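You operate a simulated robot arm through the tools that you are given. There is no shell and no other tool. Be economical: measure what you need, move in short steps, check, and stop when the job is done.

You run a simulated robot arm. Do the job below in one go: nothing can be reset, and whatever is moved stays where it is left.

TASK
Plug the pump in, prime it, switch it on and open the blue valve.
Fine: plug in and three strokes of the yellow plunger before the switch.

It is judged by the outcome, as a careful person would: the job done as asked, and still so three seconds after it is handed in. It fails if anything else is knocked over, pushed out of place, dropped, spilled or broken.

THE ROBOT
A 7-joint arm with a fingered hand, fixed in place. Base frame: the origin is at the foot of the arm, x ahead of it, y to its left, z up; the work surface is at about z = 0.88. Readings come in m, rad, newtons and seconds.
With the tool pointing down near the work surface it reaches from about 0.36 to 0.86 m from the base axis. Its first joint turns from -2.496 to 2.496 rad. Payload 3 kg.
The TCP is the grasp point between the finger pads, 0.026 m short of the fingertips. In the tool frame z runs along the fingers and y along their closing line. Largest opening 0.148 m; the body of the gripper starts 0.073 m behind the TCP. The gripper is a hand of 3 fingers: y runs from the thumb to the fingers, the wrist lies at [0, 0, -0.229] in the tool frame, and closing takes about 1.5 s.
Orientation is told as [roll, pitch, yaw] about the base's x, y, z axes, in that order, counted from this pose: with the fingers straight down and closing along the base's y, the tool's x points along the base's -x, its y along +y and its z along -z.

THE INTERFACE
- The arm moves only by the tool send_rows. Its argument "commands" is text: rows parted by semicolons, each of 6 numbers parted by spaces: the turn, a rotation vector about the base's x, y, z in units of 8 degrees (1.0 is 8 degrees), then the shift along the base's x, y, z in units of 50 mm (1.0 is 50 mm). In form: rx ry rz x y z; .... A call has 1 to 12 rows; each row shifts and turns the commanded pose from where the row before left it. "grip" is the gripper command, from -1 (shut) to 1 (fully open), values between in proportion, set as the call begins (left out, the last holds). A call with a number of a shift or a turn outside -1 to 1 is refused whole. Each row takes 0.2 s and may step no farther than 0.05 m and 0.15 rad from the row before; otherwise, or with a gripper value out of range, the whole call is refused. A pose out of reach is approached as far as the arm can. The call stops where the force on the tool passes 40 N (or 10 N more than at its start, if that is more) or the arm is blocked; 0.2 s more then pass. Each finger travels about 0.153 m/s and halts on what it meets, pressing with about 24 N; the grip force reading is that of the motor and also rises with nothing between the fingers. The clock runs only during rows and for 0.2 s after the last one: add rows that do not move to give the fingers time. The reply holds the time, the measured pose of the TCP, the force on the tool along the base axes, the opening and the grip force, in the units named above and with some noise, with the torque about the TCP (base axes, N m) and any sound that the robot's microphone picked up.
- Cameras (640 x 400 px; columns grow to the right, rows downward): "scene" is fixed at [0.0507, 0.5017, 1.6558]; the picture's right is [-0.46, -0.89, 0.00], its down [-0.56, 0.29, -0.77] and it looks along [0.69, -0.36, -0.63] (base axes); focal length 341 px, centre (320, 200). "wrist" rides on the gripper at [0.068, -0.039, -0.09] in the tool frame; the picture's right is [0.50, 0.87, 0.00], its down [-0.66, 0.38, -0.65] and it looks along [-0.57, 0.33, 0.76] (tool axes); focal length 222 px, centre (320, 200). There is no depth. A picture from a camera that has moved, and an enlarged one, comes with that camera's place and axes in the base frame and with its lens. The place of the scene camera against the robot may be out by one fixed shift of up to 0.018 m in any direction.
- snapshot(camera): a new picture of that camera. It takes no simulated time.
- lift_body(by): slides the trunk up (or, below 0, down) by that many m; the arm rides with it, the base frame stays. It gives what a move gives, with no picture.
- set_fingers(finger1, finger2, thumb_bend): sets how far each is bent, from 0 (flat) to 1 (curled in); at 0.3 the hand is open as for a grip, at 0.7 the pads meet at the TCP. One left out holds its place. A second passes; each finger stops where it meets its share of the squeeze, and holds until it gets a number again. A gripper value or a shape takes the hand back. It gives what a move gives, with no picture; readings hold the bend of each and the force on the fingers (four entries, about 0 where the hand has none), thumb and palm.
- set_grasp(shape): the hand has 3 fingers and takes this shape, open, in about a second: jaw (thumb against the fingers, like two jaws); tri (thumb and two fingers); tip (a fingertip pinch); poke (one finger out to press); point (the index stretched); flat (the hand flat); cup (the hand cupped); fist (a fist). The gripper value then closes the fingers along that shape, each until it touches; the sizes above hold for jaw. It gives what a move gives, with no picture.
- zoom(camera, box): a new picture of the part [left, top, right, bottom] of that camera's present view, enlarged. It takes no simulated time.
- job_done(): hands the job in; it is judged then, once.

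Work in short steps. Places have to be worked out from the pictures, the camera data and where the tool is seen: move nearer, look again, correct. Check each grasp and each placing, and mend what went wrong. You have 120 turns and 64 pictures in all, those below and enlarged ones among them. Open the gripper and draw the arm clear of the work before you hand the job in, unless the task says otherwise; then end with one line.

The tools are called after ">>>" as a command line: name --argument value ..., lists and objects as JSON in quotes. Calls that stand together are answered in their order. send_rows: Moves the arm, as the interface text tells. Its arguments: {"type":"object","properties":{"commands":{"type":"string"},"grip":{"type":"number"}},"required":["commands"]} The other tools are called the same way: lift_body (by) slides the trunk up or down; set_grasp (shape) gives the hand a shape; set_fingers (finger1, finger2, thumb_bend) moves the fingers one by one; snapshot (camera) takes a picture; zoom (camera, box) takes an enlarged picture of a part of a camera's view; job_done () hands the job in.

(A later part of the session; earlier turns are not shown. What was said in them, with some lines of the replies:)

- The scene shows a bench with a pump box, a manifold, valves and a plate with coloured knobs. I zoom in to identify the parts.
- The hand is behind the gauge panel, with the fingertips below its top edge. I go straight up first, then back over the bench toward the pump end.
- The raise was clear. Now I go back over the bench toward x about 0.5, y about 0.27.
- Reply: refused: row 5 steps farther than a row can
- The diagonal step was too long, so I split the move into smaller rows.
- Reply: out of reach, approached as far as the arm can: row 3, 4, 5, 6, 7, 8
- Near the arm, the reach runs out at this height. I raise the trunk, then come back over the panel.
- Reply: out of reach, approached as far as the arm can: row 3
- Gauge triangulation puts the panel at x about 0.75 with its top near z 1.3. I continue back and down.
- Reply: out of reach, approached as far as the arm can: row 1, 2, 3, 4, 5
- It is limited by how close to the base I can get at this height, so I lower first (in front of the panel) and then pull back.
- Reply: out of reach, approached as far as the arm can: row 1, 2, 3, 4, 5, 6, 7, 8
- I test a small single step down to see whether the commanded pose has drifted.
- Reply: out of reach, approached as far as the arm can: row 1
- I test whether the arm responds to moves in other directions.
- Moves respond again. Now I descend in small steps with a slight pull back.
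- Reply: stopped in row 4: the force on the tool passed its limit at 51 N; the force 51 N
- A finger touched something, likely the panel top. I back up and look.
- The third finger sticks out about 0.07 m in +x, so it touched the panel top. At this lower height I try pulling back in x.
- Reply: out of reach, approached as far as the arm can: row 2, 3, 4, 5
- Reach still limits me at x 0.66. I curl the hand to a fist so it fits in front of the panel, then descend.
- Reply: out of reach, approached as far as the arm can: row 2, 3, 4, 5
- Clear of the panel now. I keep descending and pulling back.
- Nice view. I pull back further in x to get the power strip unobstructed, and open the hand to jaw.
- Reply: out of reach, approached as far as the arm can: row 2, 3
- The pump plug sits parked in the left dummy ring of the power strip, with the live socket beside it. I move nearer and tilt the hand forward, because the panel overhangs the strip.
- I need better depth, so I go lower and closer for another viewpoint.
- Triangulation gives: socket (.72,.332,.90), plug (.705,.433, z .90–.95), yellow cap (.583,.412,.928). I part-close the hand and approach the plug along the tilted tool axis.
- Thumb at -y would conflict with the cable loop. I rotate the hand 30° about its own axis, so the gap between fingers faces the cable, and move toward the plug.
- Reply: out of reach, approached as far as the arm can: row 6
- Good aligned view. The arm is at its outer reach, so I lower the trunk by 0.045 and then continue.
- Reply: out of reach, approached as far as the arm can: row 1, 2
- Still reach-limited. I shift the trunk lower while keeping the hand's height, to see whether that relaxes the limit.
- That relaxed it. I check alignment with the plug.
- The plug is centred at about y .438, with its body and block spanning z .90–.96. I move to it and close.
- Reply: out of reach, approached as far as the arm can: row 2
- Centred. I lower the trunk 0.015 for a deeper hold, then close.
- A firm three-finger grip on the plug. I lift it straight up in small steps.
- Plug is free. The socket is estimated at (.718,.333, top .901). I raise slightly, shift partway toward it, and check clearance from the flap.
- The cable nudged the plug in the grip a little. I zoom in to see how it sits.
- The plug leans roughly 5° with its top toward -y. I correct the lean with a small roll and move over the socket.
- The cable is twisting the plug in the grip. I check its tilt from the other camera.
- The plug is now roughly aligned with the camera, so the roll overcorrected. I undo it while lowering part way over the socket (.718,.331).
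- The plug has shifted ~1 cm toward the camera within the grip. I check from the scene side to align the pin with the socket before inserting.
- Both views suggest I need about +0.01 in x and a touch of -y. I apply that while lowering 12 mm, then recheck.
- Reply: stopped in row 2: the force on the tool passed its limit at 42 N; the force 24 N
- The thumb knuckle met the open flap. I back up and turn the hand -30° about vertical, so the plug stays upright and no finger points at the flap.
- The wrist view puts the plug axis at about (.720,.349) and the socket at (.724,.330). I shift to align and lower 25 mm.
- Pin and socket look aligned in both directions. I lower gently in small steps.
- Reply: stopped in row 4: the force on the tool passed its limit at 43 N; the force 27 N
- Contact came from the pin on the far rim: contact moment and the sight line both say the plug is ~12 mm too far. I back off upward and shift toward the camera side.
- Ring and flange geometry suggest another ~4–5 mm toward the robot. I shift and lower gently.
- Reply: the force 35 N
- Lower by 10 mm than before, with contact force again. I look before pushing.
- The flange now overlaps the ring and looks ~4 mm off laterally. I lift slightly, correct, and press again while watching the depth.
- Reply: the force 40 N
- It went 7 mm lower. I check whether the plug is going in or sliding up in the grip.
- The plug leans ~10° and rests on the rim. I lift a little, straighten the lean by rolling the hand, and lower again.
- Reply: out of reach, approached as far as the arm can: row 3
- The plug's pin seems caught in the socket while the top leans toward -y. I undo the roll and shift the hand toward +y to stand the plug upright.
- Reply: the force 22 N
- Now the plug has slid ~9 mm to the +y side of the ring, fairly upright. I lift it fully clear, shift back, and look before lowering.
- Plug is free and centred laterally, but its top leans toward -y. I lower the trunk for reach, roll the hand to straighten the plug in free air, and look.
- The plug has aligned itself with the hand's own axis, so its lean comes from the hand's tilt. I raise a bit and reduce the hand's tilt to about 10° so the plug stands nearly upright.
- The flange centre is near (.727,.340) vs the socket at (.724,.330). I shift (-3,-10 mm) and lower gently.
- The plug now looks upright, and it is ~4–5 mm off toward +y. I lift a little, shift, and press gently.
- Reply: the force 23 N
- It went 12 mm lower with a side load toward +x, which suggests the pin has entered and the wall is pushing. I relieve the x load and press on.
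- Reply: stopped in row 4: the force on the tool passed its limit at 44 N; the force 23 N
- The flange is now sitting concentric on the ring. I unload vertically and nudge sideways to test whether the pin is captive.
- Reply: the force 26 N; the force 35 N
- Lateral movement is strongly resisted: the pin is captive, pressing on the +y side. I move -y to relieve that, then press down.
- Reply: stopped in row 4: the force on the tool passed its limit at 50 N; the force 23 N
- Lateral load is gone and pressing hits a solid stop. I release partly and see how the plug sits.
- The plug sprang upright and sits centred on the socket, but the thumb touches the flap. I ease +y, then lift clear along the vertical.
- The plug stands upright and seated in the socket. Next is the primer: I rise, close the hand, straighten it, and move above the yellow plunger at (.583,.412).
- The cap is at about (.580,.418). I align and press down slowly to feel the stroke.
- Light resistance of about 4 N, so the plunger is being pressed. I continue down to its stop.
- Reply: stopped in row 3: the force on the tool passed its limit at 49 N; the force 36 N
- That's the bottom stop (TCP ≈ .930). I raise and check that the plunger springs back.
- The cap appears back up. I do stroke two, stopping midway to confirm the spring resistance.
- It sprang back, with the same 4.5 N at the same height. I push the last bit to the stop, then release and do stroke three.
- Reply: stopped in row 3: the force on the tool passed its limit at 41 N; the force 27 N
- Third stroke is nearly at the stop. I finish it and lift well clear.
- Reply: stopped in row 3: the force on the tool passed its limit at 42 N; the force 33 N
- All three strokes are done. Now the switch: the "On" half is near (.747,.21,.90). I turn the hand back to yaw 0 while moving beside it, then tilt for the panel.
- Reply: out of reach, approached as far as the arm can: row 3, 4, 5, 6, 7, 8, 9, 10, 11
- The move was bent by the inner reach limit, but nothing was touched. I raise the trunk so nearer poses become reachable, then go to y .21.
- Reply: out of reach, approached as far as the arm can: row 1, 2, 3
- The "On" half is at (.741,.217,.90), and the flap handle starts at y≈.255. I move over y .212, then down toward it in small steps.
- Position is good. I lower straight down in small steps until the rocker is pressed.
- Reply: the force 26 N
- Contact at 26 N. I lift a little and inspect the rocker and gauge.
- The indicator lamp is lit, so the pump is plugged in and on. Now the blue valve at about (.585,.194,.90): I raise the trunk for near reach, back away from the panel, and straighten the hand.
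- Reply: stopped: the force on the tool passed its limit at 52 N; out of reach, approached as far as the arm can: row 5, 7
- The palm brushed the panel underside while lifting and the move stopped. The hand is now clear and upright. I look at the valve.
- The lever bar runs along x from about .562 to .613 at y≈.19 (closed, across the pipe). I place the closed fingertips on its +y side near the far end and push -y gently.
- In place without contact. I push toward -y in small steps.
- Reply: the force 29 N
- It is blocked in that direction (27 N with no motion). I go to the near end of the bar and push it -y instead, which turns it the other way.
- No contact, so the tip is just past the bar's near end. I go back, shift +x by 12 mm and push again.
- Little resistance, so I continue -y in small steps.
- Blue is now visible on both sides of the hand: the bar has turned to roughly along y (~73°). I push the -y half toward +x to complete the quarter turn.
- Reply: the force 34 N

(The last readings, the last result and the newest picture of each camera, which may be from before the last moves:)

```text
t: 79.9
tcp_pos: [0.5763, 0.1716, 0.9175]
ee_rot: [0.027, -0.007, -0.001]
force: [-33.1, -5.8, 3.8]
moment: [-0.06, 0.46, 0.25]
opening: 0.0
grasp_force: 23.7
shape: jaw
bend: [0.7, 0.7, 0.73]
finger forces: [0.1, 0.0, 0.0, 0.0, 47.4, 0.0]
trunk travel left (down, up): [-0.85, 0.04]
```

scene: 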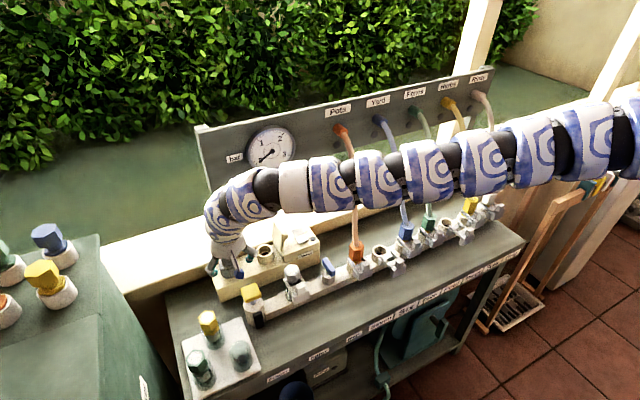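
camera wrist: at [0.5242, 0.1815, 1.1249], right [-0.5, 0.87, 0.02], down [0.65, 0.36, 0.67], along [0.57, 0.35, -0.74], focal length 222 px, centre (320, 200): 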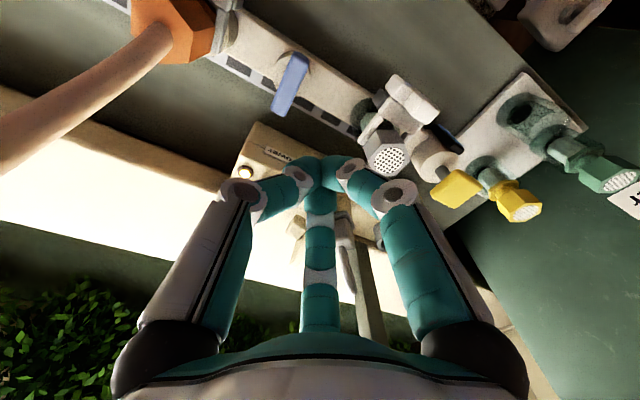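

A firm stop at 33 N. I back off -x, rise clear and inspect from the scene camera.

>>> send_rows --commands "0 0 0 -0.4 0.05 0;0 0 0 -0.3 0.1 0.2;0 0 0 -0.2 0.3 0.8;0 0 0 0 0.5 0.8;0 0 0 -0.2 0.8 0.5;0 0 0 -0.3 0.8 0.3"

>>> zoom --camera "scene" --box '[190, 110, 430, 300]'

```text
t: 81.3
tcp_pos: [0.5313, 0.2953, 1.0106]
ee_rot: [0.029, -0.01, -0.005]
force: [0.2, 0.3, -0.2]
moment: [-0.01, -0.03, 0.01]
opening: 0.0001
grasp_force: 23.8
shape: jaw
bend: [0.7, 0.7, 0.73]
finger forces: [0.1, 0.0, 0.0, 0.0, 0.0, 0.0]
out of reach, approached as far as the arm can: row 3, 4
trunk travel left (down, up): [-0.85, 0.04]
```

```text
2.11 times, centred on (310, 205) of scene
camera zoom: at [0.0507, 0.5017, 1.6558], right [-0.46, -0.89, 0.0], down [-0.56, 0.29, -0.77], along [0.69, -0.36, -0.63], focal length 718 px, centre (341, 190)
```

zoom: 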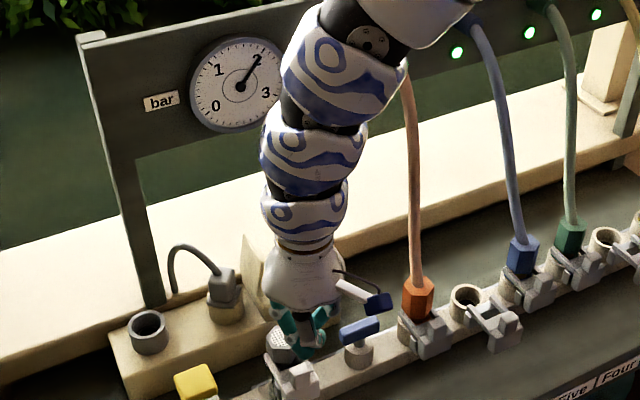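

The gauge reads about 2 bar, the green outlet lamps are lit, and the lever lies along the pipe. I raise clear and open the hand.

>>> lift_body --by 0.04

>>> send_rows --commands "0 0 0 0 0 0.6;0 0 0 0 0 0.6;0 0 0 -0.2 0.1 0.6;0 0 0 -0.2 0 0.4"

>>> send_rows --commands "0 0 0 0 0 0;0 0 0 0 0 0;0 0 0 0 0 0;0 0 0 0 0 0;0 0 0 0 0 0;0 0 0 0 0 0" --grip 1

>>> snapshot --camera "scene"

```text
t: 82.2
tcp_pos: [0.5308, 0.2945, 1.0492]
ee_rot: [0.029, -0.008, -0.004]
force: [-0.8, -0.8, -0.7]
moment: [0.0, -0.02, 0.0]
opening: 0.0001
grasp_force: 24.1
shape: jaw
bend: [0.7, 0.7, 0.73]
finger forces: [0.0, 0.0, 0.0, 0.0, 0.0, 0.0]
trunk travel left (down, up): [-0.89, 0.0]
```

```text
t: 83.2
tcp_pos: [0.542, 0.3353, 1.128]
ee_rot: [0.03, -0.01, -0.003]
force: [0.6, -0.3, -0.9]
moment: [0.02, -0.01, 0.0]
opening: 0.0
grasp_force: 24.2
shape: jaw
bend: [0.7, 0.7, 0.73]
finger forces: [0.0, 0.0, 0.1, 0.0, 0.0, 0.0]
out of reach, approached as far as the arm can: row 2, 3, 4
trunk travel left (down, up): [-0.89, 0.0]
```

```text
t: 84.6
tcp_pos: [0.5409, 0.334, 1.1281]
ee_rot: [0.03, -0.009, -0.004]
force: [0.6, -0.1, -0.1]
moment: [0.0, -0.02, -0.03]
opening: 0.148
grasp_force: 0.1
shape: jaw
bend: [0.3, 0.3, 0.3]
finger forces: [0.0, 0.0, 0.0, 0.1, 0.0, 0.0]
trunk travel left (down, up): [-0.89, 0.0]
```

```text
1 pictures are left
```

scene: 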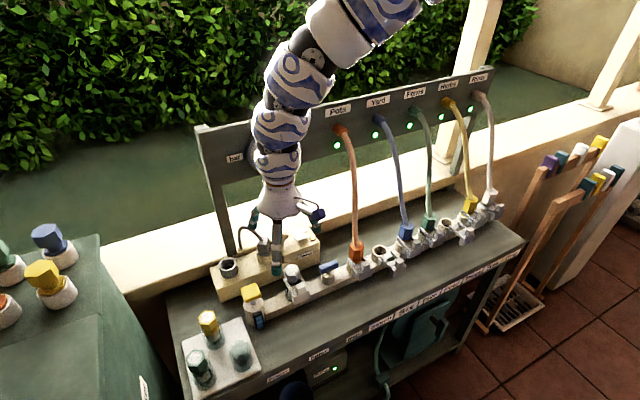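

The plug is in, the pump is on (green lamp on the pump too), the pressure is up, the lever is open and everything else is in place. The hand is open and clear, so I hand it in.

>>> job_done

```text
The job is handed in.
```

The pump is plugged in, primed with three plunger strokes and switched on, and the blue valve is open: the gauge reads about 2 bar, with the pump lamp and outlet lamps lit. On the way the hand bumped the gauge panel twice and the power-box flap twice, and both look undisturbed in the later pictures.
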